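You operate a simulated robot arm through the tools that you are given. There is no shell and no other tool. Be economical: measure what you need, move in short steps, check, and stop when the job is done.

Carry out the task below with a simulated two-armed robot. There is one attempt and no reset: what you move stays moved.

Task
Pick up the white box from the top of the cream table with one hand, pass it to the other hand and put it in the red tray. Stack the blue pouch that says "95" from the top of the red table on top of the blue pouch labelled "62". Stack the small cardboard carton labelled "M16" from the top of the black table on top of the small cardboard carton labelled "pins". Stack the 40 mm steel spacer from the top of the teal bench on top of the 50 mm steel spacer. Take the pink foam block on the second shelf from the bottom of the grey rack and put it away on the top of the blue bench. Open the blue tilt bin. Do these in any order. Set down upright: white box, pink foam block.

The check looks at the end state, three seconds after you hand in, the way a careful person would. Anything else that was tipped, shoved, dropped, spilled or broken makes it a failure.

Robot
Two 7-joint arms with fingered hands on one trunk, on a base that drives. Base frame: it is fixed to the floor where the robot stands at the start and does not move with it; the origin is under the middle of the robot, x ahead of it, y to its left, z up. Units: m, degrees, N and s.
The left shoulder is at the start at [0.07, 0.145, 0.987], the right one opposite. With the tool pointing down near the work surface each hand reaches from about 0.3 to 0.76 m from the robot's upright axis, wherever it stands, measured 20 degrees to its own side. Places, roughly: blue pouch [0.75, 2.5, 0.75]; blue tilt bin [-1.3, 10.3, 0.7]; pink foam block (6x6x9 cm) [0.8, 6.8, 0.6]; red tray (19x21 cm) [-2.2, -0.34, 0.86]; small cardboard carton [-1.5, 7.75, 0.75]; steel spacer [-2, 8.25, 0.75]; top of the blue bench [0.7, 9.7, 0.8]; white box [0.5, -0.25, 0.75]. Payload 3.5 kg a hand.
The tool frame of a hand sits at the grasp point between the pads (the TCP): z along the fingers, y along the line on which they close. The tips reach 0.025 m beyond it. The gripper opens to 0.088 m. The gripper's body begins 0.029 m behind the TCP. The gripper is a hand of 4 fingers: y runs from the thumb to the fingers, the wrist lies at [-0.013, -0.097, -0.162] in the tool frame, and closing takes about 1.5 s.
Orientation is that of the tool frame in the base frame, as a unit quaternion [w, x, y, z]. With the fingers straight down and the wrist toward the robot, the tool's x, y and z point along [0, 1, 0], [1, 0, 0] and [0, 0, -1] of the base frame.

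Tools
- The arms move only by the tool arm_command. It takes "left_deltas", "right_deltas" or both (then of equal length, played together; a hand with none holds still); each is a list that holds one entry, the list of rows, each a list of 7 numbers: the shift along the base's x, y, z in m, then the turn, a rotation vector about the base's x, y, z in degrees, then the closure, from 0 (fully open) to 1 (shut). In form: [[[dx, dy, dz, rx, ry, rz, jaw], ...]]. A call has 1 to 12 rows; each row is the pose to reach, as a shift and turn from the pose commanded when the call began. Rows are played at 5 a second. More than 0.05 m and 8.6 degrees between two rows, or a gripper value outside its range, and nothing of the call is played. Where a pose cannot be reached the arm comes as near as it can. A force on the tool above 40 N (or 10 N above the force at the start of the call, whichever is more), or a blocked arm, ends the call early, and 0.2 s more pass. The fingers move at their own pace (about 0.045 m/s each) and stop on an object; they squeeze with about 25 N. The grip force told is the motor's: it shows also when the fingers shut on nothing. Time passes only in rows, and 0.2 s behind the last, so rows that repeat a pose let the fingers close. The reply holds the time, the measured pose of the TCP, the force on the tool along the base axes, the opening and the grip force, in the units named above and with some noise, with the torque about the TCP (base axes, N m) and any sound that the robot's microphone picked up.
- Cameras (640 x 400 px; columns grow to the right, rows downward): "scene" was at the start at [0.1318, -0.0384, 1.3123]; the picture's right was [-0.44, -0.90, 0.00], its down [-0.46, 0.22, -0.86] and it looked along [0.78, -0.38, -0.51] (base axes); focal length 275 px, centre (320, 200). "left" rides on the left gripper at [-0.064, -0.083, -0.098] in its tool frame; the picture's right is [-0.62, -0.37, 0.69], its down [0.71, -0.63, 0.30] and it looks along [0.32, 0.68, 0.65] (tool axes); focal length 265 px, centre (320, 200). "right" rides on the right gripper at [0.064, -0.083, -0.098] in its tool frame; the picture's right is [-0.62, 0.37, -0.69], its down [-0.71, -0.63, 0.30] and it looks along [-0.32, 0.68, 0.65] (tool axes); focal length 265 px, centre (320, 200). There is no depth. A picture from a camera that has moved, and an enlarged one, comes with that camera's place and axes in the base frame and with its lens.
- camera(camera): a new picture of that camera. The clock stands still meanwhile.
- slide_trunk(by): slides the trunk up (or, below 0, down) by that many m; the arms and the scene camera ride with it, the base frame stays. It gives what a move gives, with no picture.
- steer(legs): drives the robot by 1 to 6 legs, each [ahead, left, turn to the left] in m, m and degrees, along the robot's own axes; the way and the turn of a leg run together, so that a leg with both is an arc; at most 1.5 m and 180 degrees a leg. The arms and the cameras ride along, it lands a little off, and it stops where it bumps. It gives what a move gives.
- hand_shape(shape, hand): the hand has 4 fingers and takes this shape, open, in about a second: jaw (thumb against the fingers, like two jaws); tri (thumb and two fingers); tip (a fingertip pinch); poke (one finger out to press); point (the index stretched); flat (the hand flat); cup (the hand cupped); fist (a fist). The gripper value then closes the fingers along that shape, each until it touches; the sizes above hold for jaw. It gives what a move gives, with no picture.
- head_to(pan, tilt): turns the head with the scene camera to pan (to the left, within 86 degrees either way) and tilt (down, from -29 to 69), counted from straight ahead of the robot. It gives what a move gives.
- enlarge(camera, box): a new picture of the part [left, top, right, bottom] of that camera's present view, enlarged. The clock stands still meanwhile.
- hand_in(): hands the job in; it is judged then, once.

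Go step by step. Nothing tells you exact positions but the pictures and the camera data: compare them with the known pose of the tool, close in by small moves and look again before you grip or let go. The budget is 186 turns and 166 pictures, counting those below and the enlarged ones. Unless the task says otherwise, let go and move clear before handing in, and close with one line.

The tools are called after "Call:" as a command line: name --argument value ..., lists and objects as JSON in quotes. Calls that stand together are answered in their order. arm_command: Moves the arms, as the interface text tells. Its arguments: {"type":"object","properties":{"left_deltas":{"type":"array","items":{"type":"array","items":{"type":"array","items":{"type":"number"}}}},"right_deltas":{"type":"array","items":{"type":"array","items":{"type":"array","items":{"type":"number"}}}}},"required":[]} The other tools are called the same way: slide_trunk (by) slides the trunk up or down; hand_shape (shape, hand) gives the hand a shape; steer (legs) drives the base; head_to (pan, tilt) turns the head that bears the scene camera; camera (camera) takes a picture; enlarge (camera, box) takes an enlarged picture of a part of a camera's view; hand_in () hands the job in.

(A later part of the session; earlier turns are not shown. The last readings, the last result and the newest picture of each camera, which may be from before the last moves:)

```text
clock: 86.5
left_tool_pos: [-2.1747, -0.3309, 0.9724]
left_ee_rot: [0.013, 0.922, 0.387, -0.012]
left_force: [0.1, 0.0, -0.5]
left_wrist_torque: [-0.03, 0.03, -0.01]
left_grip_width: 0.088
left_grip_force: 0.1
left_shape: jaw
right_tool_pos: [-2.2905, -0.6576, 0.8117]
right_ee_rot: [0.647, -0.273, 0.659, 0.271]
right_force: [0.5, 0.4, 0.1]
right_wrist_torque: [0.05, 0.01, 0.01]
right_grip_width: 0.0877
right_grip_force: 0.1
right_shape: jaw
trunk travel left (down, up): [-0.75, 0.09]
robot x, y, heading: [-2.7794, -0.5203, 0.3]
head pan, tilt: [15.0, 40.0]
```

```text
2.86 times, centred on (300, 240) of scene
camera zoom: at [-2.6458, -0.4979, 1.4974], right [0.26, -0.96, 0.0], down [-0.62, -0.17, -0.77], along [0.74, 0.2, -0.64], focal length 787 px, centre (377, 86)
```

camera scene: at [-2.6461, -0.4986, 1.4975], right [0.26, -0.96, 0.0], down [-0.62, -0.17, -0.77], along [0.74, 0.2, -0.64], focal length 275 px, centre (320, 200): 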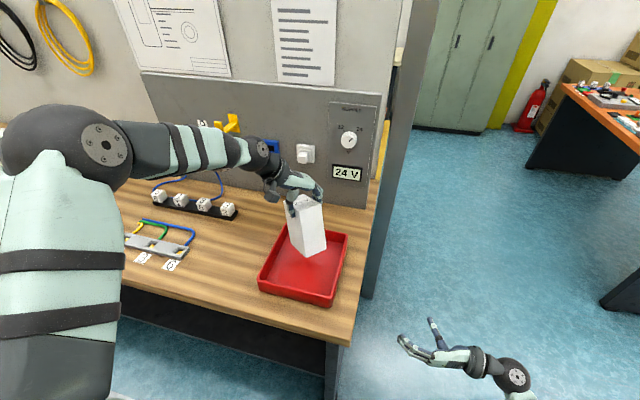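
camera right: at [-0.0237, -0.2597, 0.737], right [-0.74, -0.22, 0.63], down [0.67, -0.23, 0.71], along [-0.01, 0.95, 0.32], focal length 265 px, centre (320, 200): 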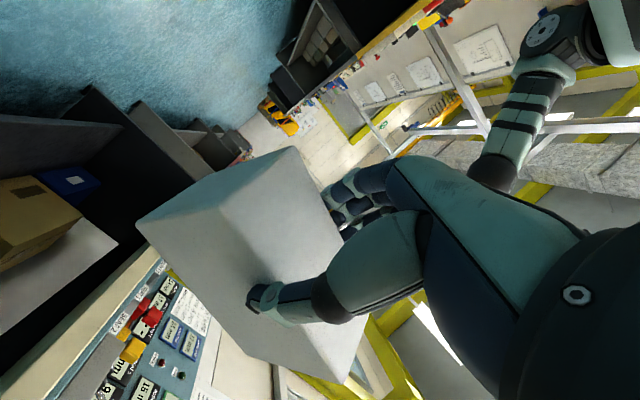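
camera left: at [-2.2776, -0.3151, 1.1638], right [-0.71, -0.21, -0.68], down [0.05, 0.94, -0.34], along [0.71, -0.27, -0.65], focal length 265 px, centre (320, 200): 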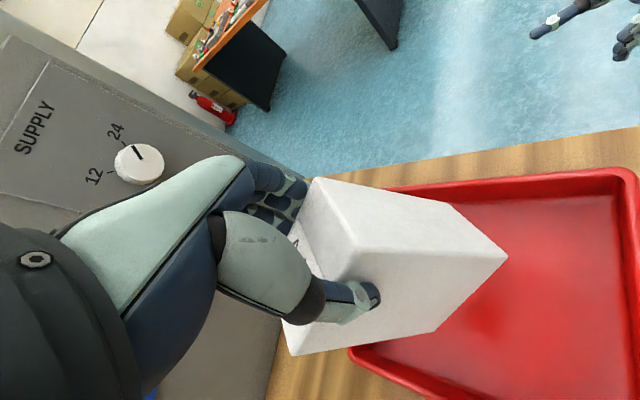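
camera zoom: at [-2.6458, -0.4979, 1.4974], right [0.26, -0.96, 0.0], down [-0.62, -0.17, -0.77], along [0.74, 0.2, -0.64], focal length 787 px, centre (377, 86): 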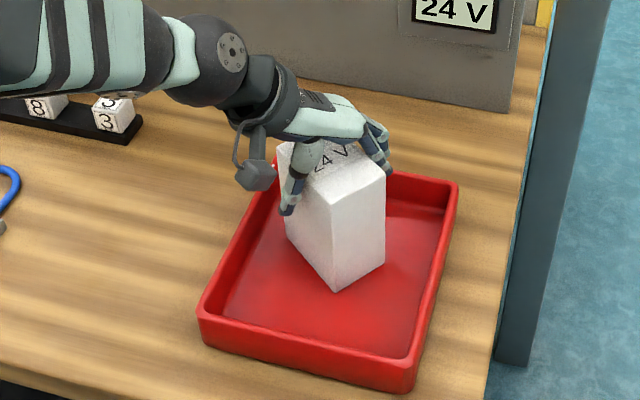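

The box stands upright in the tray. I rise clear and verify.

Call:
arm_command --left_deltas '[[[0, 0, 0.02, 0, 0, 0, 0], [0, 0, 0.06, 0, 0, 0, 0], [0, 0, 0.1, 0, 0, 0, 0], [0, 0, 0.14, 0, 0, 0, 0]]]'

Call:
steer --legs '[[-0.4, 0, 0]]'

Call:
camera --camera "scene"

```text
clock: 87.5
left_tool_pos: [-2.1766, -0.3296, 1.1142]
left_ee_rot: [0.013, 0.922, 0.387, -0.012]
left_force: [0.4, 0.4, 0.7]
left_wrist_torque: [0.02, -0.02, -0.01]
left_grip_width: 0.0879
left_grip_force: 0.1
left_shape: jaw
right_tool_pos: [-2.2903, -0.6579, 0.8116]
right_ee_rot: [0.647, -0.273, 0.658, 0.271]
right_force: [1.1, -0.2, 0.6]
right_wrist_torque: [0.01, -0.03, 0.03]
right_grip_width: 0.0878
right_grip_force: 0.0
right_shape: jaw
trunk travel left (down, up): [-0.75, 0.09]
robot x, y, heading: [-2.781, -0.5249, 0.3]
head pan, tilt: [15.0, 40.0]
```

```text
clock: 89.9
left_tool_pos: [-2.5698, -0.3369, 1.1118]
left_ee_rot: [0.013, 0.925, 0.379, -0.012]
left_force: [0.1, -0.7, -0.2]
left_wrist_torque: [-0.02, 0.0, 0.0]
left_grip_width: 0.0879
left_grip_force: 0.0
left_shape: jaw
right_tool_pos: [-2.691, -0.6622, 0.8118]
right_ee_rot: [0.649, -0.268, 0.66, 0.266]
right_force: [0.1, -0.5, -0.1]
right_wrist_torque: [-0.03, 0.0, 0.0]
right_grip_width: 0.0878
right_grip_force: 0.0
right_shape: jaw
trunk travel left (down, up): [-0.75, 0.09]
robot x, y, heading: [-3.1785, -0.5224, -0.2]
head pan, tilt: [15.0, 40.0]
```

```text
108 pictures are left
camera scene: at [-3.0439, -0.4987, 1.4975], right [0.25, -0.97, 0.0], down [-0.62, -0.16, -0.77], along [0.74, 0.19, -0.64], focal length 275 px, centre (320, 200)
```

scene: 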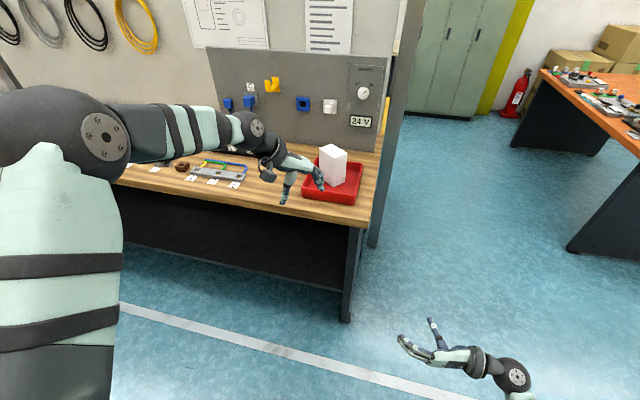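

Task 1 is done: the box stands in the red tray. Now I drive back around the partition and into the corridor toward the red table.

Call:
steer --legs '[[0, -0.5, 0], [1.4, 0, 0], [1.3, 0, 0], [0, 0, 90], [1.3, 0, 0]]'

Call:
head_to --pan -20 --tilt 25

Call:
camera --camera "scene"

```text
clock: 115.3
left_tool_pos: [-0.6812, 0.8245, 1.1136]
left_ee_rot: [0.018, 0.4, 0.916, 0.0]
left_force: [0.2, -0.5, 0.3]
left_wrist_torque: [0.02, 0.04, 0.03]
left_grip_width: 0.088
left_grip_force: 0.1
left_shape: jaw
right_tool_pos: [-0.3603, 0.6952, 0.8107]
right_ee_rot: [-0.282, 0.652, -0.289, -0.642]
right_force: [-0.3, 0.8, -0.4]
right_wrist_torque: [0.02, 0.0, 0.02]
right_grip_width: 0.0877
right_grip_force: 0.2
right_shape: jaw
trunk travel left (down, up): [-0.75, 0.09]
robot x, y, heading: [-0.5132, 0.2142, 87.5]
head pan, tilt: [15.0, 40.0]
```

```text
clock: 116.4
left_tool_pos: [-0.6832, 0.8235, 1.1129]
left_ee_rot: [0.019, 0.401, 0.916, 0.001]
left_force: [-0.5, -0.5, -0.5]
left_wrist_torque: [0.0, 0.01, 0.02]
left_grip_width: 0.0879
left_grip_force: 0.0
left_shape: jaw
right_tool_pos: [-0.3599, 0.6931, 0.8104]
right_ee_rot: [-0.281, 0.652, -0.288, -0.643]
right_force: [0.7, 0.9, 0.2]
right_wrist_torque: [0.03, -0.02, -0.01]
right_grip_width: 0.0877
right_grip_force: 0.1
right_shape: jaw
trunk travel left (down, up): [-0.75, 0.09]
robot x, y, heading: [-0.5161, 0.2091, 87.4]
head pan, tilt: [-20.0, 25.0]
```

```text
107 pictures are left
camera scene: at [-0.4803, 0.3481, 1.5209], right [0.92, -0.38, 0.0], down [-0.16, -0.39, -0.91], along [0.35, 0.84, -0.42], focal length 275 px, centre (320, 200)
```

scene: 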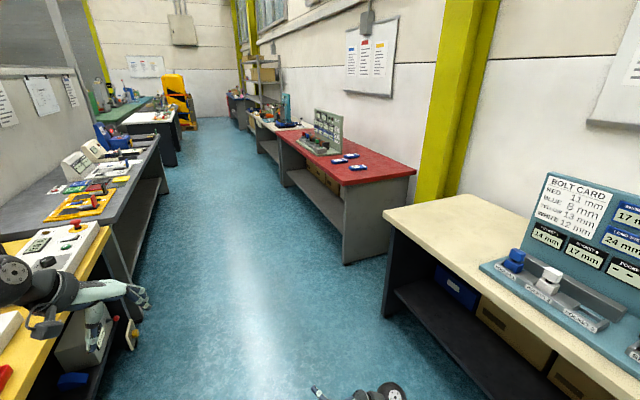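

The blue pouches lie on the red table at about (0.66, 2.5). I move to the corridor's middle with hands raised, drive up to y≈2.4 and turn to face the table.

Call:
arm_command --right_deltas '[[[0, 0, 0.04, 0, 0, 0, 0], [0, 0, 0.08, 0, 0, 0, 0], [0, 0, 0.12, 0, 0, 0, 0], [0, 0, 0.16, 0, 0, 0, 0], [0, 0, 0.2, 0, 0, 0, 0], [0, 0, 0.24, 0, 0, 0, 0]]]'

Call:
steer --legs '[[0, -0.13, 2.5], [1.4, 0, 0], [0.75, 0, 0], [0, 0, -90]]'

Call:
head_to --pan 0 --tilt 35

Call:
camera --camera "scene"

```text
clock: 117.8
left_tool_pos: [-0.6824, 0.822, 1.1124]
left_ee_rot: [0.019, 0.4, 0.916, 0.002]
left_force: [-0.5, 0.1, -0.4]
left_wrist_torque: [0.0, 0.0, 0.0]
left_grip_width: 0.088
left_grip_force: 0.1
left_shape: jaw
right_tool_pos: [-0.3607, 0.6911, 1.0522]
right_ee_rot: [-0.281, 0.652, -0.289, -0.642]
right_force: [0.0, 0.3, 0.5]
right_wrist_torque: [0.02, -0.01, -0.02]
right_grip_width: 0.0877
right_grip_force: 0.0
right_shape: jaw
trunk travel left (down, up): [-0.75, 0.09]
robot x, y, heading: [-0.5196, 0.2126, 87.6]
head pan, tilt: [-20.0, 25.0]
```

```text
clock: 133.1
left_tool_pos: [0.1667, 2.5653, 1.1131]
left_ee_rot: [0.015, 0.918, 0.396, -0.012]
left_force: [0.2, 0.4, -0.3]
left_wrist_torque: [-0.01, 0.01, 0.03]
left_grip_width: 0.0879
left_grip_force: 0.1
left_shape: jaw
right_tool_pos: [0.0556, 2.2356, 1.0516]
right_ee_rot: [0.644, -0.28, 0.655, 0.278]
right_force: [0.4, -0.4, 0.6]
right_wrist_torque: [-0.02, 0.01, -0.01]
right_grip_width: 0.0878
right_grip_force: 0.0
right_shape: jaw
trunk travel left (down, up): [-0.75, 0.09]
robot x, y, heading: [-0.4325, 2.3562, 1.8]
head pan, tilt: [-20.0, 25.0]
```

```text
clock: 134.0
left_tool_pos: [0.1659, 2.565, 1.1116]
left_ee_rot: [0.014, 0.918, 0.396, -0.012]
left_force: [0.3, 0.4, -0.1]
left_wrist_torque: [-0.02, -0.01, -0.04]
left_grip_width: 0.088
left_grip_force: 0.0
left_shape: jaw
right_tool_pos: [0.0568, 2.2339, 1.0525]
right_ee_rot: [0.644, -0.28, 0.656, 0.278]
right_force: [0.5, -0.2, 0.7]
right_wrist_torque: [-0.01, 0.04, -0.02]
right_grip_width: 0.0877
right_grip_force: 0.2
right_shape: jaw
trunk travel left (down, up): [-0.75, 0.09]
robot x, y, heading: [-0.4329, 2.3635, 1.7]
head pan, tilt: [0.0, 35.0]
```

```text
106 pictures are left
camera scene: at [-0.2944, 2.3646, 1.5052], right [0.02, -1.0, 0.0], down [-0.57, -0.01, -0.82], along [0.82, 0.02, -0.57], focal length 275 px, centre (320, 200)
```

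scene: 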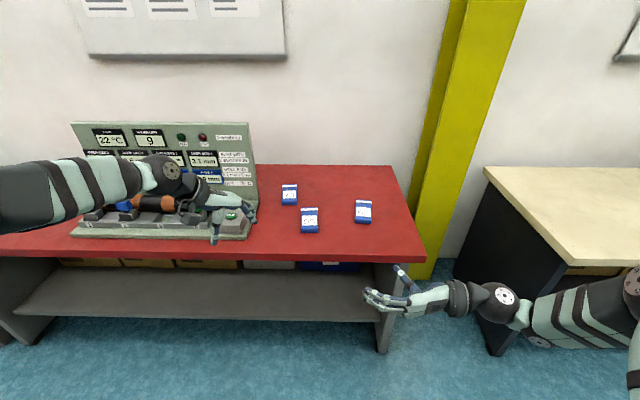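

Three blue pouches are on the red table. I zoom to read them.

Call:
enlarge --camera "scene" --box '[260, 160, 400, 260]'

Call:
arm_command --right_deltas '[[[0, -0.01, 0, 0, 0, -8, 0], [0, -0.02, 0, 0, 0, -16, 0], [0, -0.03, 0, 0, 0, -24, 0], [0, -0.04, 0, 0, 0, -32, 0], [0, -0.05, 0, 0, 0, -40, 0], [0, -0.05, 0, 0, 0, -46.7, 0]]]' --left_deltas '[[[0, 0.02, 0, 0, 0, 0, 0], [0, 0.04, 0, 0, 0, 0, 0], [0, 0.06, 0, 0, 0, 0, 0], [0, 0.08, 0, 0, 0, 0, 0], [0, 0.1, 0, 0, 0, 0, 0], [0, 0.12, 0, 0, 0, 0, 0]]]'

Call:
arm_command --right_deltas '[[[0.01, 0, 0, 0, 8, 0, 0], [0.02, 0, 0, 0, 16, 0, 0], [0.03, 0, 0, 0, 24, 0, 0], [0.04, 0, 0, 0, 32, 0, 0], [0.05, 0, 0, 0, 40, 0, 0], [0.06, 0, 0, 0, 48, 0, 0], [0.06, 0, 0, 0, 56, 0, 0], [0.06, 0, 0, 0, 64, 0, 0], [0.06, 0, 0, 0, 72, 0, 0], [0.06, 0, 0, 0, 80, 0, 0], [0.06, 0, 0, 0, 88, 0, 0], [0.06, 0, 0, 0, 90, 0, 0]]]'

```text
4.00 times, centred on (330, 210) of scene
camera zoom: at [-0.2944, 2.3646, 1.5052], right [0.02, -1.0, 0.0], down [-0.57, -0.01, -0.82], along [0.82, 0.02, -0.57], focal length 1102 px, centre (280, 160)
```

zoom: 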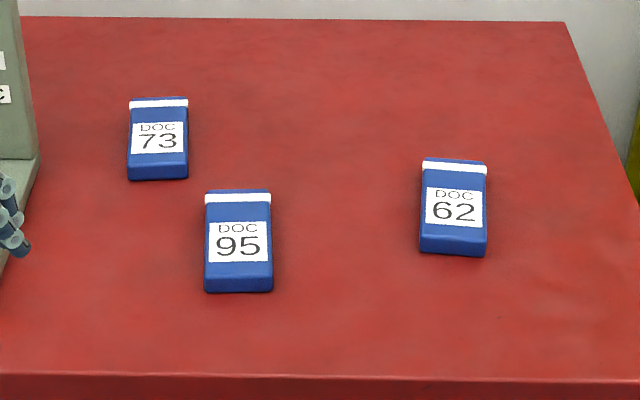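

```text
clock: 135.4
left_tool_pos: [0.164, 2.6906, 1.1114]
left_ee_rot: [0.015, 0.918, 0.396, -0.012]
left_force: [-0.3, 0.0, -0.3]
left_wrist_torque: [-0.01, 0.01, -0.05]
left_grip_width: 0.0878
left_grip_force: 0.0
left_shape: jaw
right_tool_pos: [0.1175, 2.1776, 1.0858]
right_ee_rot: [0.698, 0.002, 0.716, -0.002]
right_force: [0.3, -0.1, -0.4]
right_wrist_torque: [0.0, -0.01, 0.01]
right_grip_width: 0.0877
right_grip_force: 0.0
right_shape: jaw
right hand out of reach, approached as far as the arm can: row 2, 3, 4, 5, 6
trunk travel left (down, up): [-0.75, 0.09]
robot x, y, heading: [-0.4335, 2.3584, 1.4]
head pan, tilt: [0.0, 35.0]
```

```text
clock: 138.0
left_tool_pos: [0.1634, 2.6874, 1.1121]
left_ee_rot: [0.015, 0.918, 0.396, -0.012]
left_force: [0.1, -0.5, -0.1]
left_wrist_torque: [0.0, 0.04, 0.02]
left_grip_width: 0.0879
left_grip_force: 0.1
left_shape: jaw
right_tool_pos: [0.1777, 2.1757, 1.0855]
right_ee_rot: [-0.009, 0.002, 1.0, -0.003]
right_force: [0.5, 0.0, 0.9]
right_wrist_torque: [-0.02, 0.02, -0.02]
right_grip_width: 0.0877
right_grip_force: 0.2
right_shape: jaw
trunk travel left (down, up): [-0.75, 0.09]
robot x, y, heading: [-0.4354, 2.3574, 1.8]
head pan, tilt: [0.0, 35.0]
```

95, 62 and 73 are readable; the right hand is already pointing down with its closing line along y. I tuck the left arm back and up so it can't touch the machine, then drive closer.

Call:
arm_command --left_deltas '[[[-0.03, 0, 0.02, 0, 0, 7, 0], [-0.06, 0, 0.04, 0, 0, 14, 0], [-0.09, 0.01, 0.06, 0, 0, 21, 0], [-0.12, 0.01, 0.08, 0, 0, 28, 0], [-0.15, 0.02, 0.1, 0, 0, 35, 0], [-0.18, 0.02, 0.12, 0, 0, 43, 0], [-0.21, 0.02, 0.14, 0, 0, 43, 0], [-0.24, 0.02, 0.14, 0, 0, 43, 0]]]'

Call:
steer --legs '[[0, 0.05, -1.8], [0.36, 0, 0]]'

Call:
head_to --pan -5 --tilt 45

Call:
camera --camera "scene"

```text
clock: 139.8
left_tool_pos: [-0.076, 2.7045, 1.2502]
left_ee_rot: [0.018, 0.709, 0.705, -0.006]
left_force: [-0.1, 0.3, -0.8]
left_wrist_torque: [0.01, 0.0, 0.0]
left_grip_width: 0.0879
left_grip_force: 0.0
left_shape: jaw
right_tool_pos: [0.1769, 2.1758, 1.085]
right_ee_rot: [-0.008, 0.002, 1.0, -0.003]
right_force: [-0.1, -0.8, 0.6]
right_wrist_torque: [0.03, 0.0, -0.01]
right_grip_width: 0.0876
right_grip_force: 0.0
right_shape: jaw
trunk travel left (down, up): [-0.75, 0.09]
robot x, y, heading: [-0.4348, 2.3593, 1.4]
head pan, tilt: [0.0, 35.0]
```

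```text
clock: 142.6
left_tool_pos: [0.3029, 2.731, 1.2493]
left_ee_rot: [0.018, 0.726, 0.687, -0.006]
left_force: [0.6, 0.0, 0.1]
left_wrist_torque: [-0.01, 0.01, 0.01]
left_grip_width: 0.0879
left_grip_force: 0.2
left_shape: jaw
right_tool_pos: [0.5306, 2.1892, 1.0861]
right_ee_rot: [-0.007, 0.025, 1.0, -0.003]
right_force: [-0.5, 0.1, -0.5]
right_wrist_torque: [-0.01, -0.02, 0.0]
right_grip_width: 0.0875
right_grip_force: 0.0
right_shape: jaw
trunk travel left (down, up): [-0.75, 0.09]
robot x, y, heading: [-0.0686, 2.4016, -1.5]
head pan, tilt: [0.0, 35.0]
```

```text
clock: 143.3
left_tool_pos: [0.3066, 2.7312, 1.2484]
left_ee_rot: [0.017, 0.726, 0.688, -0.007]
left_force: [-0.5, -0.1, 0.7]
left_wrist_torque: [-0.01, 0.01, -0.01]
left_grip_width: 0.0878
left_grip_force: 0.0
left_shape: jaw
right_tool_pos: [0.5337, 2.1903, 1.0848]
right_ee_rot: [-0.008, 0.025, 1.0, -0.003]
right_force: [-0.5, 0.1, -0.9]
right_wrist_torque: [0.01, 0.02, 0.02]
right_grip_width: 0.0878
right_grip_force: 0.0
right_shape: jaw
trunk travel left (down, up): [-0.75, 0.09]
robot x, y, heading: [-0.0693, 2.4057, -1.5]
head pan, tilt: [-5.0, 45.0]
```

```text
104 pictures are left
camera scene: at [0.0628, 2.3943, 1.4903], right [-0.11, -0.99, 0.0], down [-0.7, 0.08, -0.71], along [0.7, -0.08, -0.71], focal length 275 px, centre (320, 200)
```

scene: 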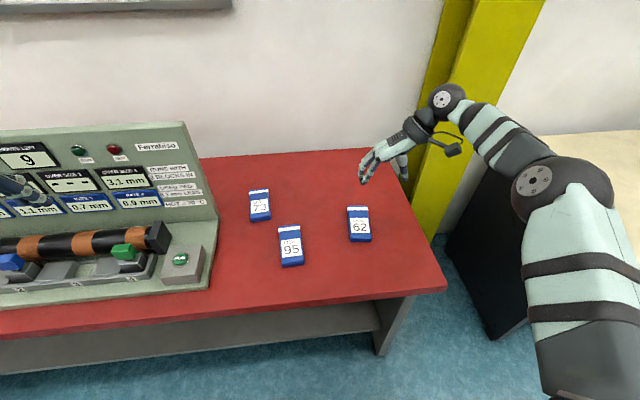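

I zoom in to triangulate the pouches.

Call:
enlarge --camera "scene" --box '[230, 175, 390, 280]'

Call:
camera --camera "right"

```text
3.81 times, centred on (310, 228) of scene
camera zoom: at [0.0628, 2.3943, 1.4903], right [-0.11, -0.99, 0.0], down [-0.7, 0.08, -0.71], along [0.7, -0.08, -0.71], focal length 1049 px, centre (358, 95)
```

zoom: 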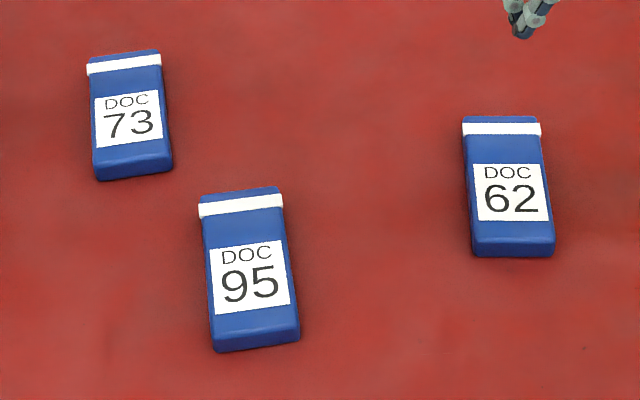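

```text
102 pictures are left
camera right: at [0.4666, 2.1104, 1.1842], right [0.65, 0.34, 0.68], down [0.68, -0.67, -0.31], along [0.35, 0.66, -0.66], focal length 265 px, centre (320, 200)
```

right: 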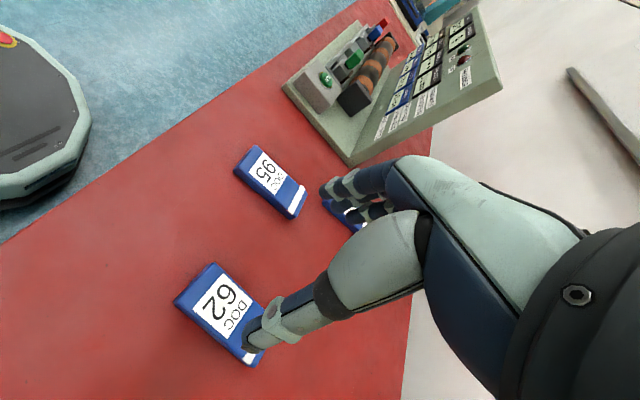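

Pouches: "95" centre (0.568, 2.426), "62" centre (0.631, 2.201), tops near z 0.804, each about 6.6 × 14 cm. I bring the right hand above "95", matching its yaw.

Call:
arm_command --right_deltas '[[[0.005, 0.03, -0.025, 0, 0, 1, 0], [0.01, 0.06, -0.05, 0, 0, 2, 0], [0.015, 0.09, -0.075, 0, 0, 3, 0], [0.02, 0.12, -0.1, 0, 0, 4, 0], [0.025, 0.15, -0.125, 0, 0, 4.4, 0], [0.03, 0.18, -0.15, 0, 0, 4.4, 0], [0.034, 0.21, -0.175, 0, 0, 4.4, 0], [0.034, 0.236, -0.195, 0, 0, 4.4, 0], [0.034, 0.236, -0.22, 0, 0, 4.4, 0]]]'

Call:
enlarge --camera "scene" --box '[230, 155, 390, 280]'

Call:
camera --camera "right"

```text
clock: 145.3
left_tool_pos: [0.3053, 2.7316, 1.2488]
left_ee_rot: [0.017, 0.726, 0.687, -0.006]
left_force: [0.2, 0.6, -0.2]
left_wrist_torque: [-0.01, 0.01, -0.03]
left_grip_width: 0.0877
left_grip_force: 0.1
left_shape: jaw
right_tool_pos: [0.5378, 2.417, 0.9]
right_ee_rot: [-0.003, -0.009, 1.0, -0.006]
right_force: [-0.5, -0.1, 0.3]
right_wrist_torque: [-0.01, -0.02, 0.0]
right_grip_width: 0.0877
right_grip_force: 0.1
right_shape: jaw
right hand out of reach, approached as far as the arm can: row 6, 7, 8, 9
trunk travel left (down, up): [-0.75, 0.09]
robot x, y, heading: [-0.0685, 2.4033, -1.6]
head pan, tilt: [-5.0, 45.0]
```

```text
3.20 times, centred on (310, 218) of scene
camera zoom: at [0.0623, 2.3955, 1.4903], right [-0.11, -0.99, 0.0], down [-0.7, 0.08, -0.71], along [0.7, -0.08, -0.71], focal length 881 px, centre (352, 144)
```

zoom: 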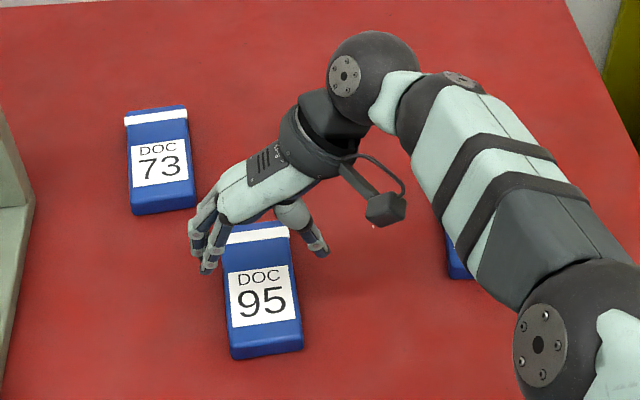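

```text
100 pictures are left
camera right: at [0.476, 2.3344, 1.0005], right [0.62, 0.39, 0.68], down [0.72, -0.62, -0.3], along [0.31, 0.68, -0.66], focal length 265 px, centre (320, 200)
```

right: 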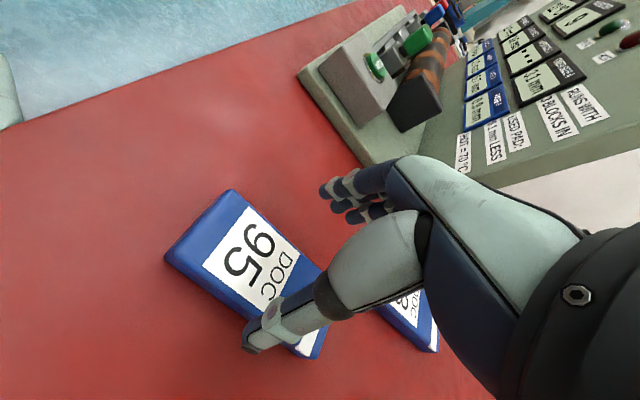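

The right arm is short here; I shift the robot left and slightly forward, then re-place the hand.

Call:
steer --legs '[[0.03, 0.14, 1.5]]'

Call:
camera --camera "scene"

```text
clock: 146.7
left_tool_pos: [0.3301, 2.8778, 1.2494]
left_ee_rot: [0.017, 0.719, 0.695, -0.005]
left_force: [0.0, -0.5, 0.3]
left_wrist_torque: [-0.01, -0.02, -0.01]
left_grip_width: 0.0879
left_grip_force: 0.1
left_shape: jaw
right_tool_pos: [0.5679, 2.568, 0.9011]
right_ee_rot: [-0.003, -0.018, 1.0, -0.005]
right_force: [0.3, -0.3, -0.6]
right_wrist_torque: [0.03, -0.01, -0.02]
right_grip_width: 0.0877
right_grip_force: 0.1
right_shape: jaw
trunk travel left (down, up): [-0.75, 0.09]
robot x, y, heading: [-0.0393, 2.5441, 0.0]
head pan, tilt: [-5.0, 45.0]
```

```text
99 pictures are left
camera scene: at [0.0939, 2.5351, 1.4904], right [-0.09, -1.0, 0.0], down [-0.7, 0.07, -0.71], along [0.7, -0.06, -0.71], focal length 275 px, centre (320, 200)
```

scene: 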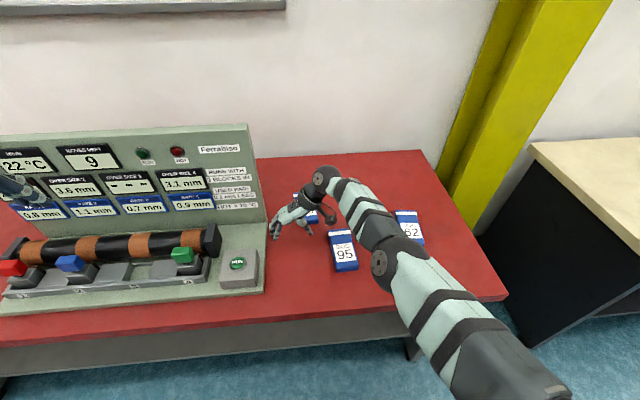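

Now moving the right hand over "95".

Call:
arm_command --right_deltas '[[[0, -0.04, 0, 0, 0, 0, 0], [0, -0.08, 0, 0, 0, 0, 0], [0, -0.12, -0.01, 0, 0, 0, 0], [0, -0.142, -0.03, 0, 0, 0, 0]]]'

Call:
camera --camera "right"

Call:
enlarge --camera "scene" --box '[260, 170, 440, 290]'

```text
clock: 147.7
left_tool_pos: [0.3316, 2.8782, 1.2494]
left_ee_rot: [0.016, 0.719, 0.695, -0.006]
left_force: [-0.4, -0.4, 0.4]
left_wrist_torque: [0.03, -0.01, -0.02]
left_grip_width: 0.0878
left_grip_force: 0.0
left_shape: jaw
right_tool_pos: [0.5707, 2.4266, 0.8692]
right_ee_rot: [-0.003, -0.02, 1.0, -0.006]
right_force: [0.1, -0.6, 0.0]
right_wrist_torque: [0.03, 0.01, 0.0]
right_grip_width: 0.0878
right_grip_force: 0.1
right_shape: jaw
trunk travel left (down, up): [-0.75, 0.09]
robot x, y, heading: [-0.0391, 2.545, -0.2]
head pan, tilt: [-5.0, 45.0]
```

```text
98 pictures are left
camera right: at [0.5122, 2.3427, 0.9689], right [0.61, 0.4, 0.68], down [0.74, -0.6, -0.3], along [0.29, 0.69, -0.66], focal length 265 px, centre (320, 200)
```

right: 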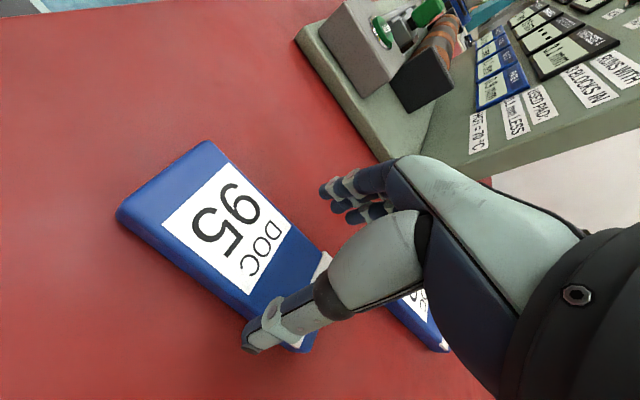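

```text
3.33 times, centred on (350, 230) of scene
camera zoom: at [0.095, 2.5361, 1.4903], right [-0.09, -1.0, 0.0], down [-0.7, 0.07, -0.71], along [0.7, -0.06, -0.71], focal length 918 px, centre (220, 100)
```

zoom: 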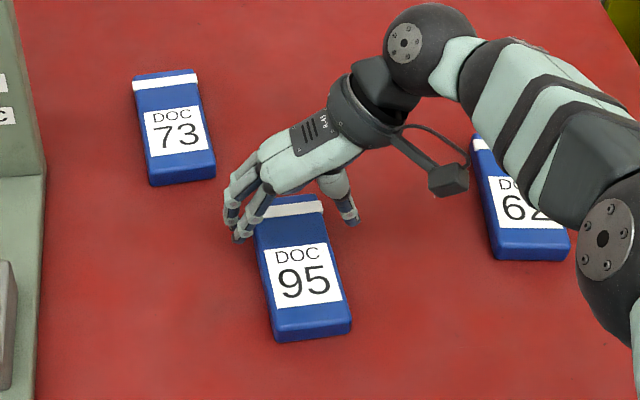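

The hand is centred over "95". I go down in small steps, watching the force.

Call:
arm_command --right_deltas '[[[-0.003, -0.002, -0.02, 0, 0, 0, 0], [-0.003, -0.002, -0.035, 0, 0, 0, 0], [-0.003, -0.002, -0.046, 0, 0, 0, 0], [-0.003, -0.002, -0.054, 0, 0, 0, 0]]]'

Call:
camera --camera "right"

```text
clock: 148.7
left_tool_pos: [0.3252, 2.8791, 1.2514]
left_ee_rot: [0.018, 0.719, 0.694, -0.004]
left_force: [0.5, 0.3, 0.0]
left_wrist_torque: [-0.01, 0.01, 0.03]
left_grip_width: 0.0879
left_grip_force: 0.1
left_shape: jaw
right_tool_pos: [0.5662, 2.4238, 0.8241]
right_ee_rot: [0.004, -0.018, 1.0, -0.005]
right_force: [1.0, -4.5, 29.8]
right_wrist_torque: [1.5, -0.21, -0.08]
right_grip_width: 0.086
right_grip_force: 0.0
right_shape: jaw
trunk travel left (down, up): [-0.75, 0.09]
robot x, y, heading: [-0.0367, 2.5426, -0.3]
head pan, tilt: [-5.0, 45.0]
```

```text
96 pictures are left
camera right: at [0.5056, 2.3392, 0.9218], right [0.6, 0.4, 0.69], down [0.74, -0.61, -0.29], along [0.3, 0.69, -0.66], focal length 265 px, centre (320, 200)
```

right: 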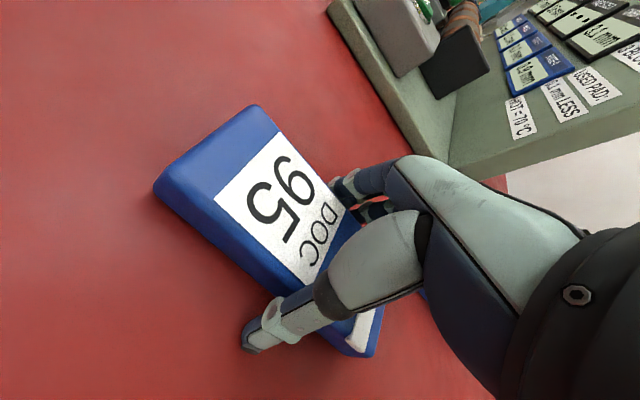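

The fingertips touch the table on both sides of the pouch (tips at z≈0.80). I lift a few millimetres and close.

Call:
arm_command --right_deltas '[[[0, 0, 0.008, 0, 0, 0, 0], [0, 0, 0.011, 0, 0, 0, 0.3], [0, 0, 0.011, 0, 0, 0, 0.7], [0, 0, 0.011, 0, 0, 0, 1], [0, 0, 0.011, 0, 0, 0, 1], [0, 0, 0.011, 0, 0, 0, 1], [0, 0, 0.011, 0, 0, 0, 1], [0, 0, 0.011, 0, 0, 0, 1], [0, 0, 0.011, 0, 0, 0, 1]]]'

Call:
camera --camera "right"

```text
clock: 150.7
left_tool_pos: [0.3306, 2.8809, 1.2497]
left_ee_rot: [0.016, 0.719, 0.695, -0.005]
left_force: [0.9, 0.9, -0.4]
left_wrist_torque: [0.0, 0.01, 0.01]
left_grip_width: 0.0881
left_grip_force: 0.0
left_shape: jaw
right_tool_pos: [0.5651, 2.4239, 0.8265]
right_ee_rot: [-0.003, -0.019, 1.0, -0.006]
right_force: [0.1, -0.8, -0.3]
right_wrist_torque: [0.01, -0.02, -0.01]
right_grip_width: 0.0605
right_grip_force: 25.1
right_shape: jaw
trunk travel left (down, up): [-0.75, 0.09]
robot x, y, heading: [-0.038, 2.5443, -0.5]
head pan, tilt: [-5.0, 45.0]
```

```text
95 pictures are left
camera right: at [0.5065, 2.3398, 0.9259], right [0.61, 0.4, 0.68], down [0.74, -0.61, -0.3], along [0.29, 0.69, -0.67], focal length 265 px, centre (320, 200)
```

right: 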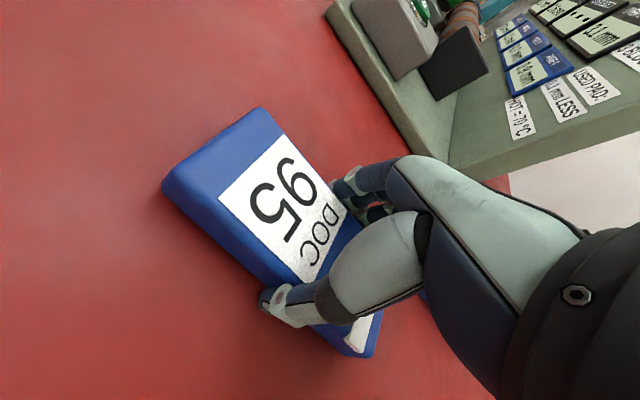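

It's gripped about 1 cm off-centre lengthwise. I reopen, shift 11 mm toward the robot, and regrip at its middle.

Call:
arm_command --right_deltas '[[[0, 0, 0, 0, 0, 0, 0.3], [0, 0, 0, 0, 0, 0, 0], [0, 0, 0, 0, 0, 0, 0], [-0.006, 0, 0, 0, 0, 0, 0], [-0.011, 0, 0, 0, 0, 0, 0], [-0.011, 0, 0, 0, 0, 0, 0.4], [-0.011, 0, 0, 0, 0, 0, 0.8], [-0.011, 0, 0, 0, 0, 0, 1], [-0.011, 0, 0, 0, 0, 0, 1], [-0.011, 0, 0, 0, 0, 0, 1], [-0.011, 0, 0, 0, 0, 0, 1], [-0.011, 0, 0, 0, 0, 0, 1]]]'

Call:
arm_command --right_deltas '[[[0, 0, 0.015, 0, 0, 0, 1], [0, 0, 0.03, 0, 0, 0, 1], [0, 0, 0.06, 0, 0, 0, 1], [0, 0, 0.09, 0, 0, 0, 1]]]'

Call:
camera --camera "scene"

Call:
camera --camera "right"

```text
clock: 153.3
left_tool_pos: [0.331, 2.8787, 1.2504]
left_ee_rot: [0.016, 0.719, 0.694, -0.005]
left_force: [0.1, 0.3, -0.5]
left_wrist_torque: [0.0, 0.03, -0.02]
left_grip_width: 0.0882
left_grip_force: 0.1
left_shape: jaw
right_tool_pos: [0.5546, 2.4243, 0.8271]
right_ee_rot: [-0.003, -0.019, 1.0, -0.006]
right_force: [0.5, 0.4, -0.4]
right_wrist_torque: [-0.04, -0.01, 0.0]
right_grip_width: 0.0602
right_grip_force: 25.0
right_shape: jaw
trunk travel left (down, up): [-0.75, 0.09]
robot x, y, heading: [-0.0377, 2.5436, -0.3]
head pan, tilt: [-5.0, 45.0]
```

```text
clock: 154.3
left_tool_pos: [0.3309, 2.8796, 1.2482]
left_ee_rot: [0.018, 0.72, 0.694, -0.006]
left_force: [-0.4, 0.4, 0.6]
left_wrist_torque: [-0.01, -0.03, -0.01]
left_grip_width: 0.0879
left_grip_force: 0.1
left_shape: jaw
right_tool_pos: [0.5535, 2.4274, 0.9186]
right_ee_rot: [-0.003, -0.02, 1.0, -0.007]
right_force: [-0.1, -0.1, -0.6]
right_wrist_torque: [-0.01, 0.0, 0.02]
right_grip_width: 0.0602
right_grip_force: 25.1
right_shape: jaw
trunk travel left (down, up): [-0.75, 0.09]
robot x, y, heading: [-0.0346, 2.5451, -0.1]
head pan, tilt: [-5.0, 45.0]
```

```text
94 pictures are left
camera scene: at [0.0937, 2.538, 1.4903], right [-0.09, -1.0, 0.0], down [-0.7, 0.06, -0.71], along [0.7, -0.06, -0.71], focal length 275 px, centre (320, 200)
```

scene: 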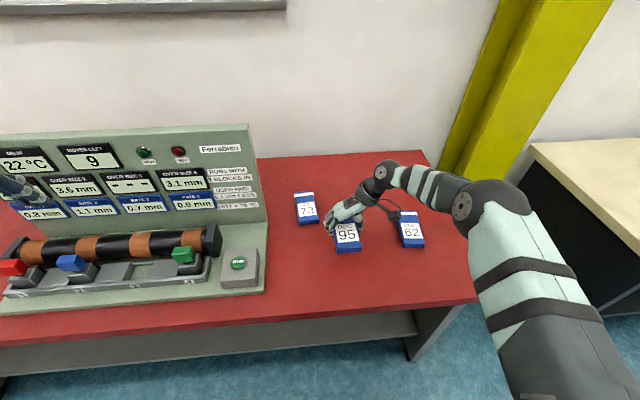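

```text
93 pictures are left
camera right: at [0.4934, 2.3437, 1.0177], right [0.61, 0.4, 0.68], down [0.74, -0.61, -0.3], along [0.29, 0.69, -0.67], focal length 265 px, centre (320, 200)
```

right: 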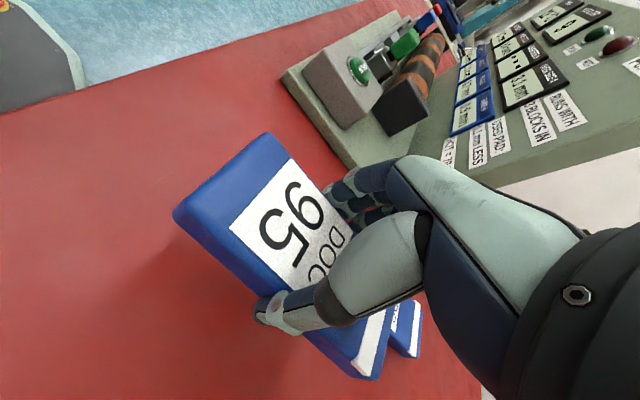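

It's lifted level. I measure "62" once more from here.

Call:
enlarge --camera "scene" --box '[290, 170, 450, 270]'

```text
4.00 times, centred on (370, 220) of scene
camera zoom: at [0.0937, 2.538, 1.4903], right [-0.09, -1.0, 0.0], down [-0.7, 0.06, -0.71], along [0.7, -0.06, -0.71], focal length 1102 px, centre (120, 120)
```

zoom: 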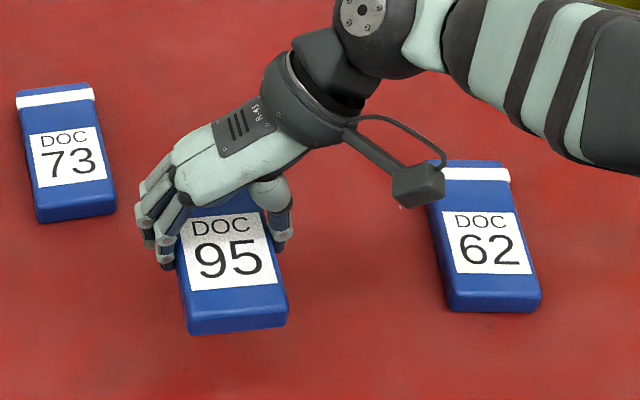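

I carry "95" over "62", turning by -9° to match.

Call:
arm_command --right_deltas '[[[0.01, -0.04, 0, 0, 0, -2, 1], [0.02, -0.08, 0, 0, 0, -4, 1], [0.03, -0.12, 0, 0, 0, -6, 1], [0.045, -0.16, 0, 0, 0, -8, 1], [0.055, -0.2, 0, 0, 0, -9, 1], [0.0625, -0.22, 0, 0, 0, -9, 1], [0.0625, -0.22, -0.03, 0, 0, -9, 1]]]'

Call:
enlarge --camera "scene" --box '[320, 170, 480, 270]'

Call:
camera --camera "right"

```text
clock: 155.9
left_tool_pos: [0.3312, 2.8808, 1.2486]
left_ee_rot: [0.017, 0.719, 0.695, -0.006]
left_force: [0.5, -0.9, 0.1]
left_wrist_torque: [-0.02, -0.01, 0.0]
left_grip_width: 0.088
left_grip_force: 0.0
left_shape: jaw
right_tool_pos: [0.5724, 2.2226, 0.9042]
right_ee_rot: [-0.005, 0.059, 0.998, -0.006]
right_force: [0.2, -1.2, 0.2]
right_wrist_torque: [-0.01, 0.0, -0.04]
right_grip_width: 0.0602
right_grip_force: 24.9
right_shape: jaw
right hand out of reach, approached as far as the arm can: row 4, 5, 6, 7
trunk travel left (down, up): [-0.75, 0.09]
robot x, y, heading: [-0.0374, 2.5459, -0.5]
head pan, tilt: [-5.0, 45.0]
```

```text
4.00 times, centred on (400, 220) of scene
camera zoom: at [0.0952, 2.5375, 1.4902], right [-0.09, -1.0, 0.0], down [-0.7, 0.06, -0.71], along [0.7, -0.06, -0.71], focal length 1102 px, centre (0, 120)
```

zoom: 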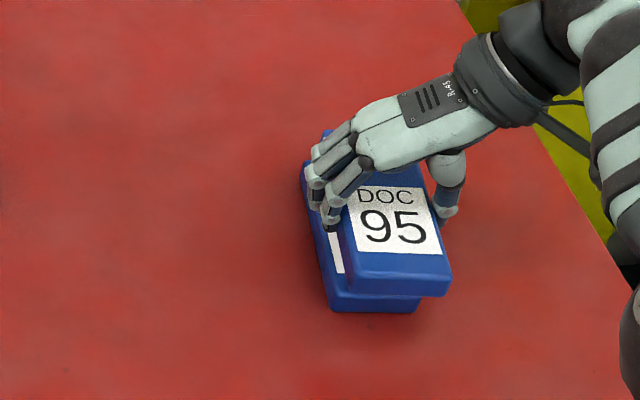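

```text
90 pictures are left
camera right: at [0.5007, 2.1483, 1.0048], right [0.67, 0.3, 0.68], down [0.63, -0.71, -0.3], along [0.4, 0.63, -0.66], focal length 265 px, centre (320, 200)
```

right: 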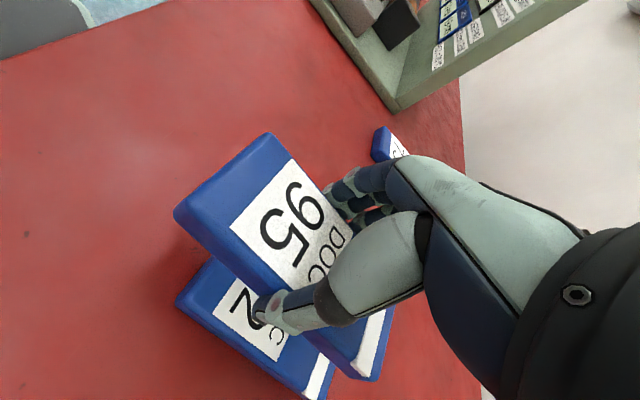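

I shift the robot right and a bit forward to gain reach, then re-aim.

Call:
steer --legs '[[0.03, -0.12, 0.5]]'

```text
clock: 157.1
left_tool_pos: [0.3555, 2.7675, 1.2495]
left_ee_rot: [0.018, 0.716, 0.698, -0.006]
left_force: [0.3, -0.3, 1.0]
left_wrist_torque: [0.01, -0.01, 0.01]
left_grip_width: 0.088
left_grip_force: 0.1
left_shape: jaw
right_tool_pos: [0.6054, 2.1142, 0.9063]
right_ee_rot: [-0.003, 0.054, 0.999, -0.007]
right_force: [0.5, -0.7, -1.4]
right_wrist_torque: [0.03, 0.02, 0.01]
right_grip_width: 0.0601
right_grip_force: 25.0
right_shape: jaw
trunk travel left (down, up): [-0.75, 0.09]
robot x, y, heading: [-0.007, 2.4298, 0.4]
head pan, tilt: [-5.0, 45.0]
```

Call:
arm_command --right_deltas '[[[0.003, 0.03, 0, 0, 0, 0, 1], [0.007, 0.06, 0, 0, 0, -1, 1], [0.0105, 0.0935, 0, 0, 0, -1, 1], [0.0105, 0.0935, -0.02, 0, 0, -1, 1]]]'

Call:
enlarge --camera "scene" --box '[290, 170, 450, 270]'

Call:
camera --camera "right"

```text
clock: 158.1
left_tool_pos: [0.3577, 2.7665, 1.249]
left_ee_rot: [0.016, 0.716, 0.698, -0.007]
left_force: [-0.2, -0.1, 0.9]
left_wrist_torque: [-0.03, -0.03, 0.02]
left_grip_width: 0.0879
left_grip_force: 0.1
left_shape: jaw
right_tool_pos: [0.619, 2.2053, 0.8848]
right_ee_rot: [-0.004, 0.063, 0.998, -0.007]
right_force: [-0.5, 0.1, -0.5]
right_wrist_torque: [-0.01, 0.02, 0.01]
right_grip_width: 0.0601
right_grip_force: 25.2
right_shape: jaw
trunk travel left (down, up): [-0.75, 0.09]
robot x, y, heading: [-0.0062, 2.4249, 0.5]
head pan, tilt: [-5.0, 45.0]
```

```text
4.00 times, centred on (370, 220) of scene
camera zoom: at [0.1252, 2.422, 1.4903], right [-0.08, -1.0, 0.0], down [-0.71, 0.06, -0.71], along [0.7, -0.06, -0.71], focal length 1102 px, centre (120, 120)
```

zoom: 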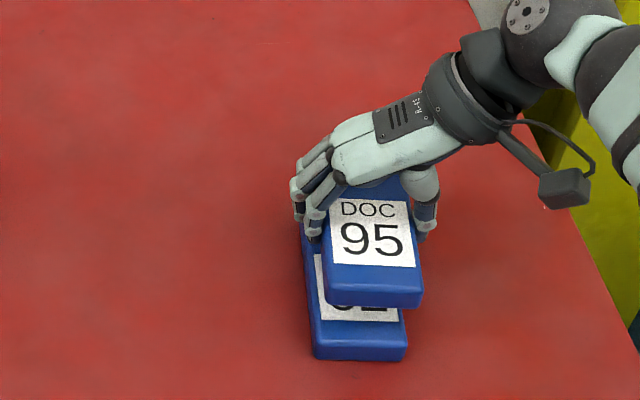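

```text
88 pictures are left
camera right: at [0.5458, 2.1306, 0.9845], right [0.67, 0.3, 0.68], down [0.63, -0.72, -0.3], along [0.4, 0.63, -0.66], focal length 265 px, centre (320, 200)
```

right: 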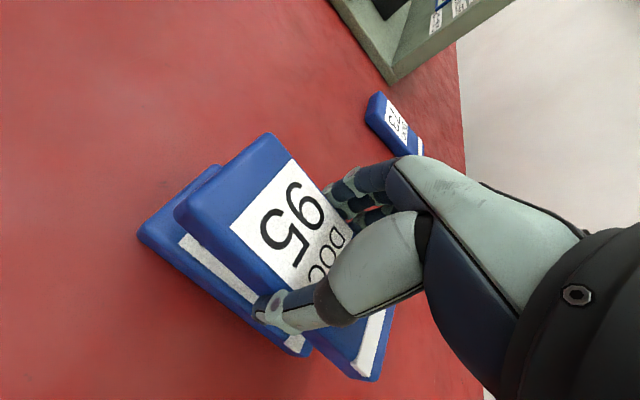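

Front edges line up within about 6 mm. I nudge 5 mm back and lower until it rests on "62".

Call:
arm_command --right_deltas '[[[-0.005, 0, -0.015, 0, 0, 0, 1], [-0.005, 0, -0.025, 0, 0, 0, 1], [-0.005, 0, -0.031, 0, 0, 0, 1], [-0.005, 0, -0.035, 0, 0, 0, 1]]]'

Call:
enlarge --camera "scene" --box '[290, 170, 450, 270]'

```text
clock: 159.1
left_tool_pos: [0.3563, 2.7662, 1.2492]
left_ee_rot: [0.018, 0.716, 0.698, -0.006]
left_force: [-0.6, 0.1, 0.5]
left_wrist_torque: [-0.01, -0.02, -0.02]
left_grip_width: 0.088
left_grip_force: 0.0
left_shape: jaw
right_tool_pos: [0.6103, 2.206, 0.8512]
right_ee_rot: [-0.003, 0.062, 0.998, -0.005]
right_force: [-0.1, 0.4, 0.7]
right_wrist_torque: [0.01, 0.0, 0.01]
right_grip_width: 0.0599
right_grip_force: 24.8
right_shape: jaw
trunk travel left (down, up): [-0.75, 0.09]
robot x, y, heading: [-0.008, 2.4255, 0.4]
head pan, tilt: [-5.0, 45.0]
```

```text
4.00 times, centred on (370, 220) of scene
camera zoom: at [0.1241, 2.4225, 1.4904], right [-0.08, -1.0, 0.0], down [-0.7, 0.06, -0.71], along [0.7, -0.06, -0.71], focal length 1102 px, centre (120, 120)
```

zoom: 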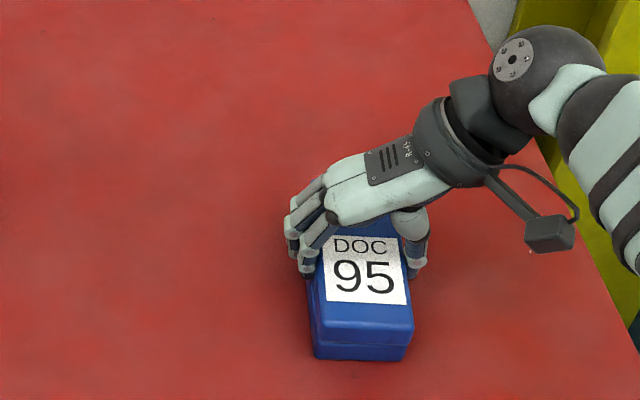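

Almost there; a few more millimetres until contact.

Call:
arm_command --right_deltas '[[[0, 0, -0.003, 0, 0, 0, 1], [0, 0, -0.006, 0, 0, 0, 1], [0, 0, -0.008, 0, 0, 0, 1]]]'

```text
clock: 159.9
left_tool_pos: [0.3524, 2.7687, 1.2506]
left_ee_rot: [0.02, 0.715, 0.698, -0.005]
left_force: [0.7, -0.4, 0.0]
left_wrist_torque: [-0.01, 0.0, -0.02]
left_grip_width: 0.0882
left_grip_force: 0.1
left_shape: jaw
right_tool_pos: [0.6092, 2.2066, 0.8476]
right_ee_rot: [0.003, 0.063, 0.998, -0.005]
right_force: [4.0, -0.4, 31.4]
right_wrist_torque: [-0.04, -0.14, -0.02]
right_grip_width: 0.0589
right_grip_force: 25.0
right_shape: jaw
trunk travel left (down, up): [-0.75, 0.09]
robot x, y, heading: [-0.0091, 2.425, 0.1]
head pan, tilt: [-5.0, 45.0]
```

It rests on "62". I relieve, open and rise.

Call:
arm_command --right_deltas '[[[0, 0, 0.005, 0, 0, 0, 1], [0, 0, 0.006, 0, 0, 0, 0.7], [0, 0, 0.006, 0, 0, 0, 0.3], [0, 0, 0.006, 0, 0, 0, 0], [0, 0, 0.006, 0, 0, 0, 0], [0, 0, 0.006, 0, 0, 0, 0], [0, 0, 0.03, 0, 0, 0, 0], [0, 0, 0.07, 0, 0, 0, 0], [0, 0, 0.12, 0, 0, 0, 0], [0, 0, 0.17, 0, 0, 0, 0], [0, 0, 0.2, 0, 0, 0, 0]]]'

Call:
enlarge --camera "scene" --box '[240, 150, 460, 290]'

```text
clock: 162.3
left_tool_pos: [0.3559, 2.7674, 1.2485]
left_ee_rot: [0.017, 0.716, 0.698, -0.006]
left_force: [0.4, 0.0, 0.6]
left_wrist_torque: [0.03, -0.01, 0.02]
left_grip_width: 0.088
left_grip_force: 0.1
left_shape: jaw
right_tool_pos: [0.611, 2.2048, 1.0409]
right_ee_rot: [-0.004, 0.063, 0.998, -0.007]
right_force: [0.0, -0.1, -0.5]
right_wrist_torque: [-0.04, -0.01, 0.0]
right_grip_width: 0.0877
right_grip_force: 0.2
right_shape: jaw
trunk travel left (down, up): [-0.75, 0.09]
robot x, y, heading: [-0.0091, 2.4242, 0.4]
head pan, tilt: [-5.0, 45.0]
```

```text
2.86 times, centred on (350, 220) of scene
camera zoom: at [0.124, 2.423, 1.4903], right [-0.08, -1.0, 0.0], down [-0.7, 0.06, -0.71], along [0.7, -0.06, -0.71], focal length 787 px, centre (234, 143)
```

zoom: 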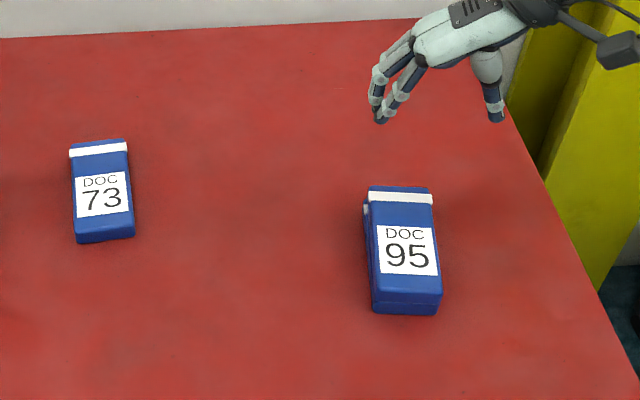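

Task 2 is done: "95" lies squarely on "62". Next I back off, turn up the corridor and drive toward the grey rack (y≈6.8), looking on the way.

Call:
steer --legs '[[-0.36, 0, 0], [0, 0, 90], [1.4, 0, 0]]'

Call:
head_to --pan 0 --tilt 20

Call:
camera --camera "scene"

```text
clock: 174.8
left_tool_pos: [-0.6779, 4.1676, 1.2494]
left_ee_rot: [0.016, 0.023, 1.0, 0.009]
left_force: [-0.3, 0.4, 0.1]
left_wrist_torque: [0.01, -0.01, -0.01]
left_grip_width: 0.0879
left_grip_force: 0.1
left_shape: jaw
right_tool_pos: [-0.1096, 4.4096, 1.0394]
right_ee_rot: [0.001, -0.654, 0.757, -0.008]
right_force: [0.2, 0.6, -0.4]
right_wrist_torque: [-0.01, 0.02, 0.03]
right_grip_width: 0.0874
right_grip_force: 0.0
right_shape: jaw
trunk travel left (down, up): [-0.75, 0.09]
robot x, y, heading: [-0.3451, 3.7941, 89.2]
head pan, tilt: [-5.0, 45.0]
```

```text
clock: 175.7
left_tool_pos: [-0.6785, 4.1674, 1.2486]
left_ee_rot: [0.016, 0.023, 1.0, 0.008]
left_force: [0.9, 0.6, 0.3]
left_wrist_torque: [0.02, 0.03, 0.0]
left_grip_width: 0.0882
left_grip_force: 0.1
left_shape: jaw
right_tool_pos: [-0.1093, 4.4089, 1.0403]
right_ee_rot: [0.002, -0.653, 0.757, -0.006]
right_force: [-0.1, -0.5, 0.5]
right_wrist_torque: [0.02, -0.01, 0.01]
right_grip_width: 0.0876
right_grip_force: 0.1
right_shape: jaw
trunk travel left (down, up): [-0.75, 0.09]
robot x, y, heading: [-0.3457, 3.7931, 89.1]
head pan, tilt: [0.0, 20.0]
```

```text
85 pictures are left
camera scene: at [-0.344, 3.94, 1.5289], right [1.0, -0.02, 0.0], down [-0.01, -0.34, -0.94], along [0.01, 0.94, -0.34], focal length 275 px, centre (320, 200)
```

scene: 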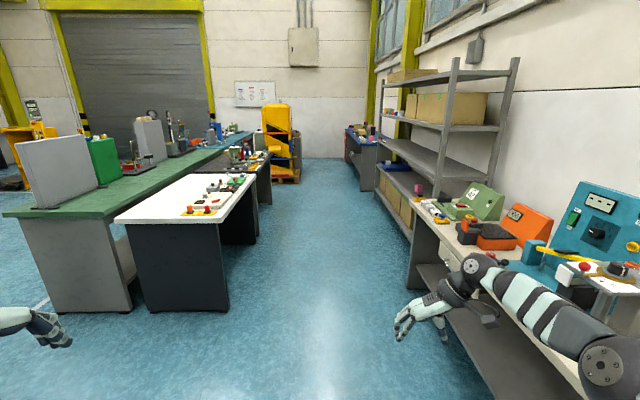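

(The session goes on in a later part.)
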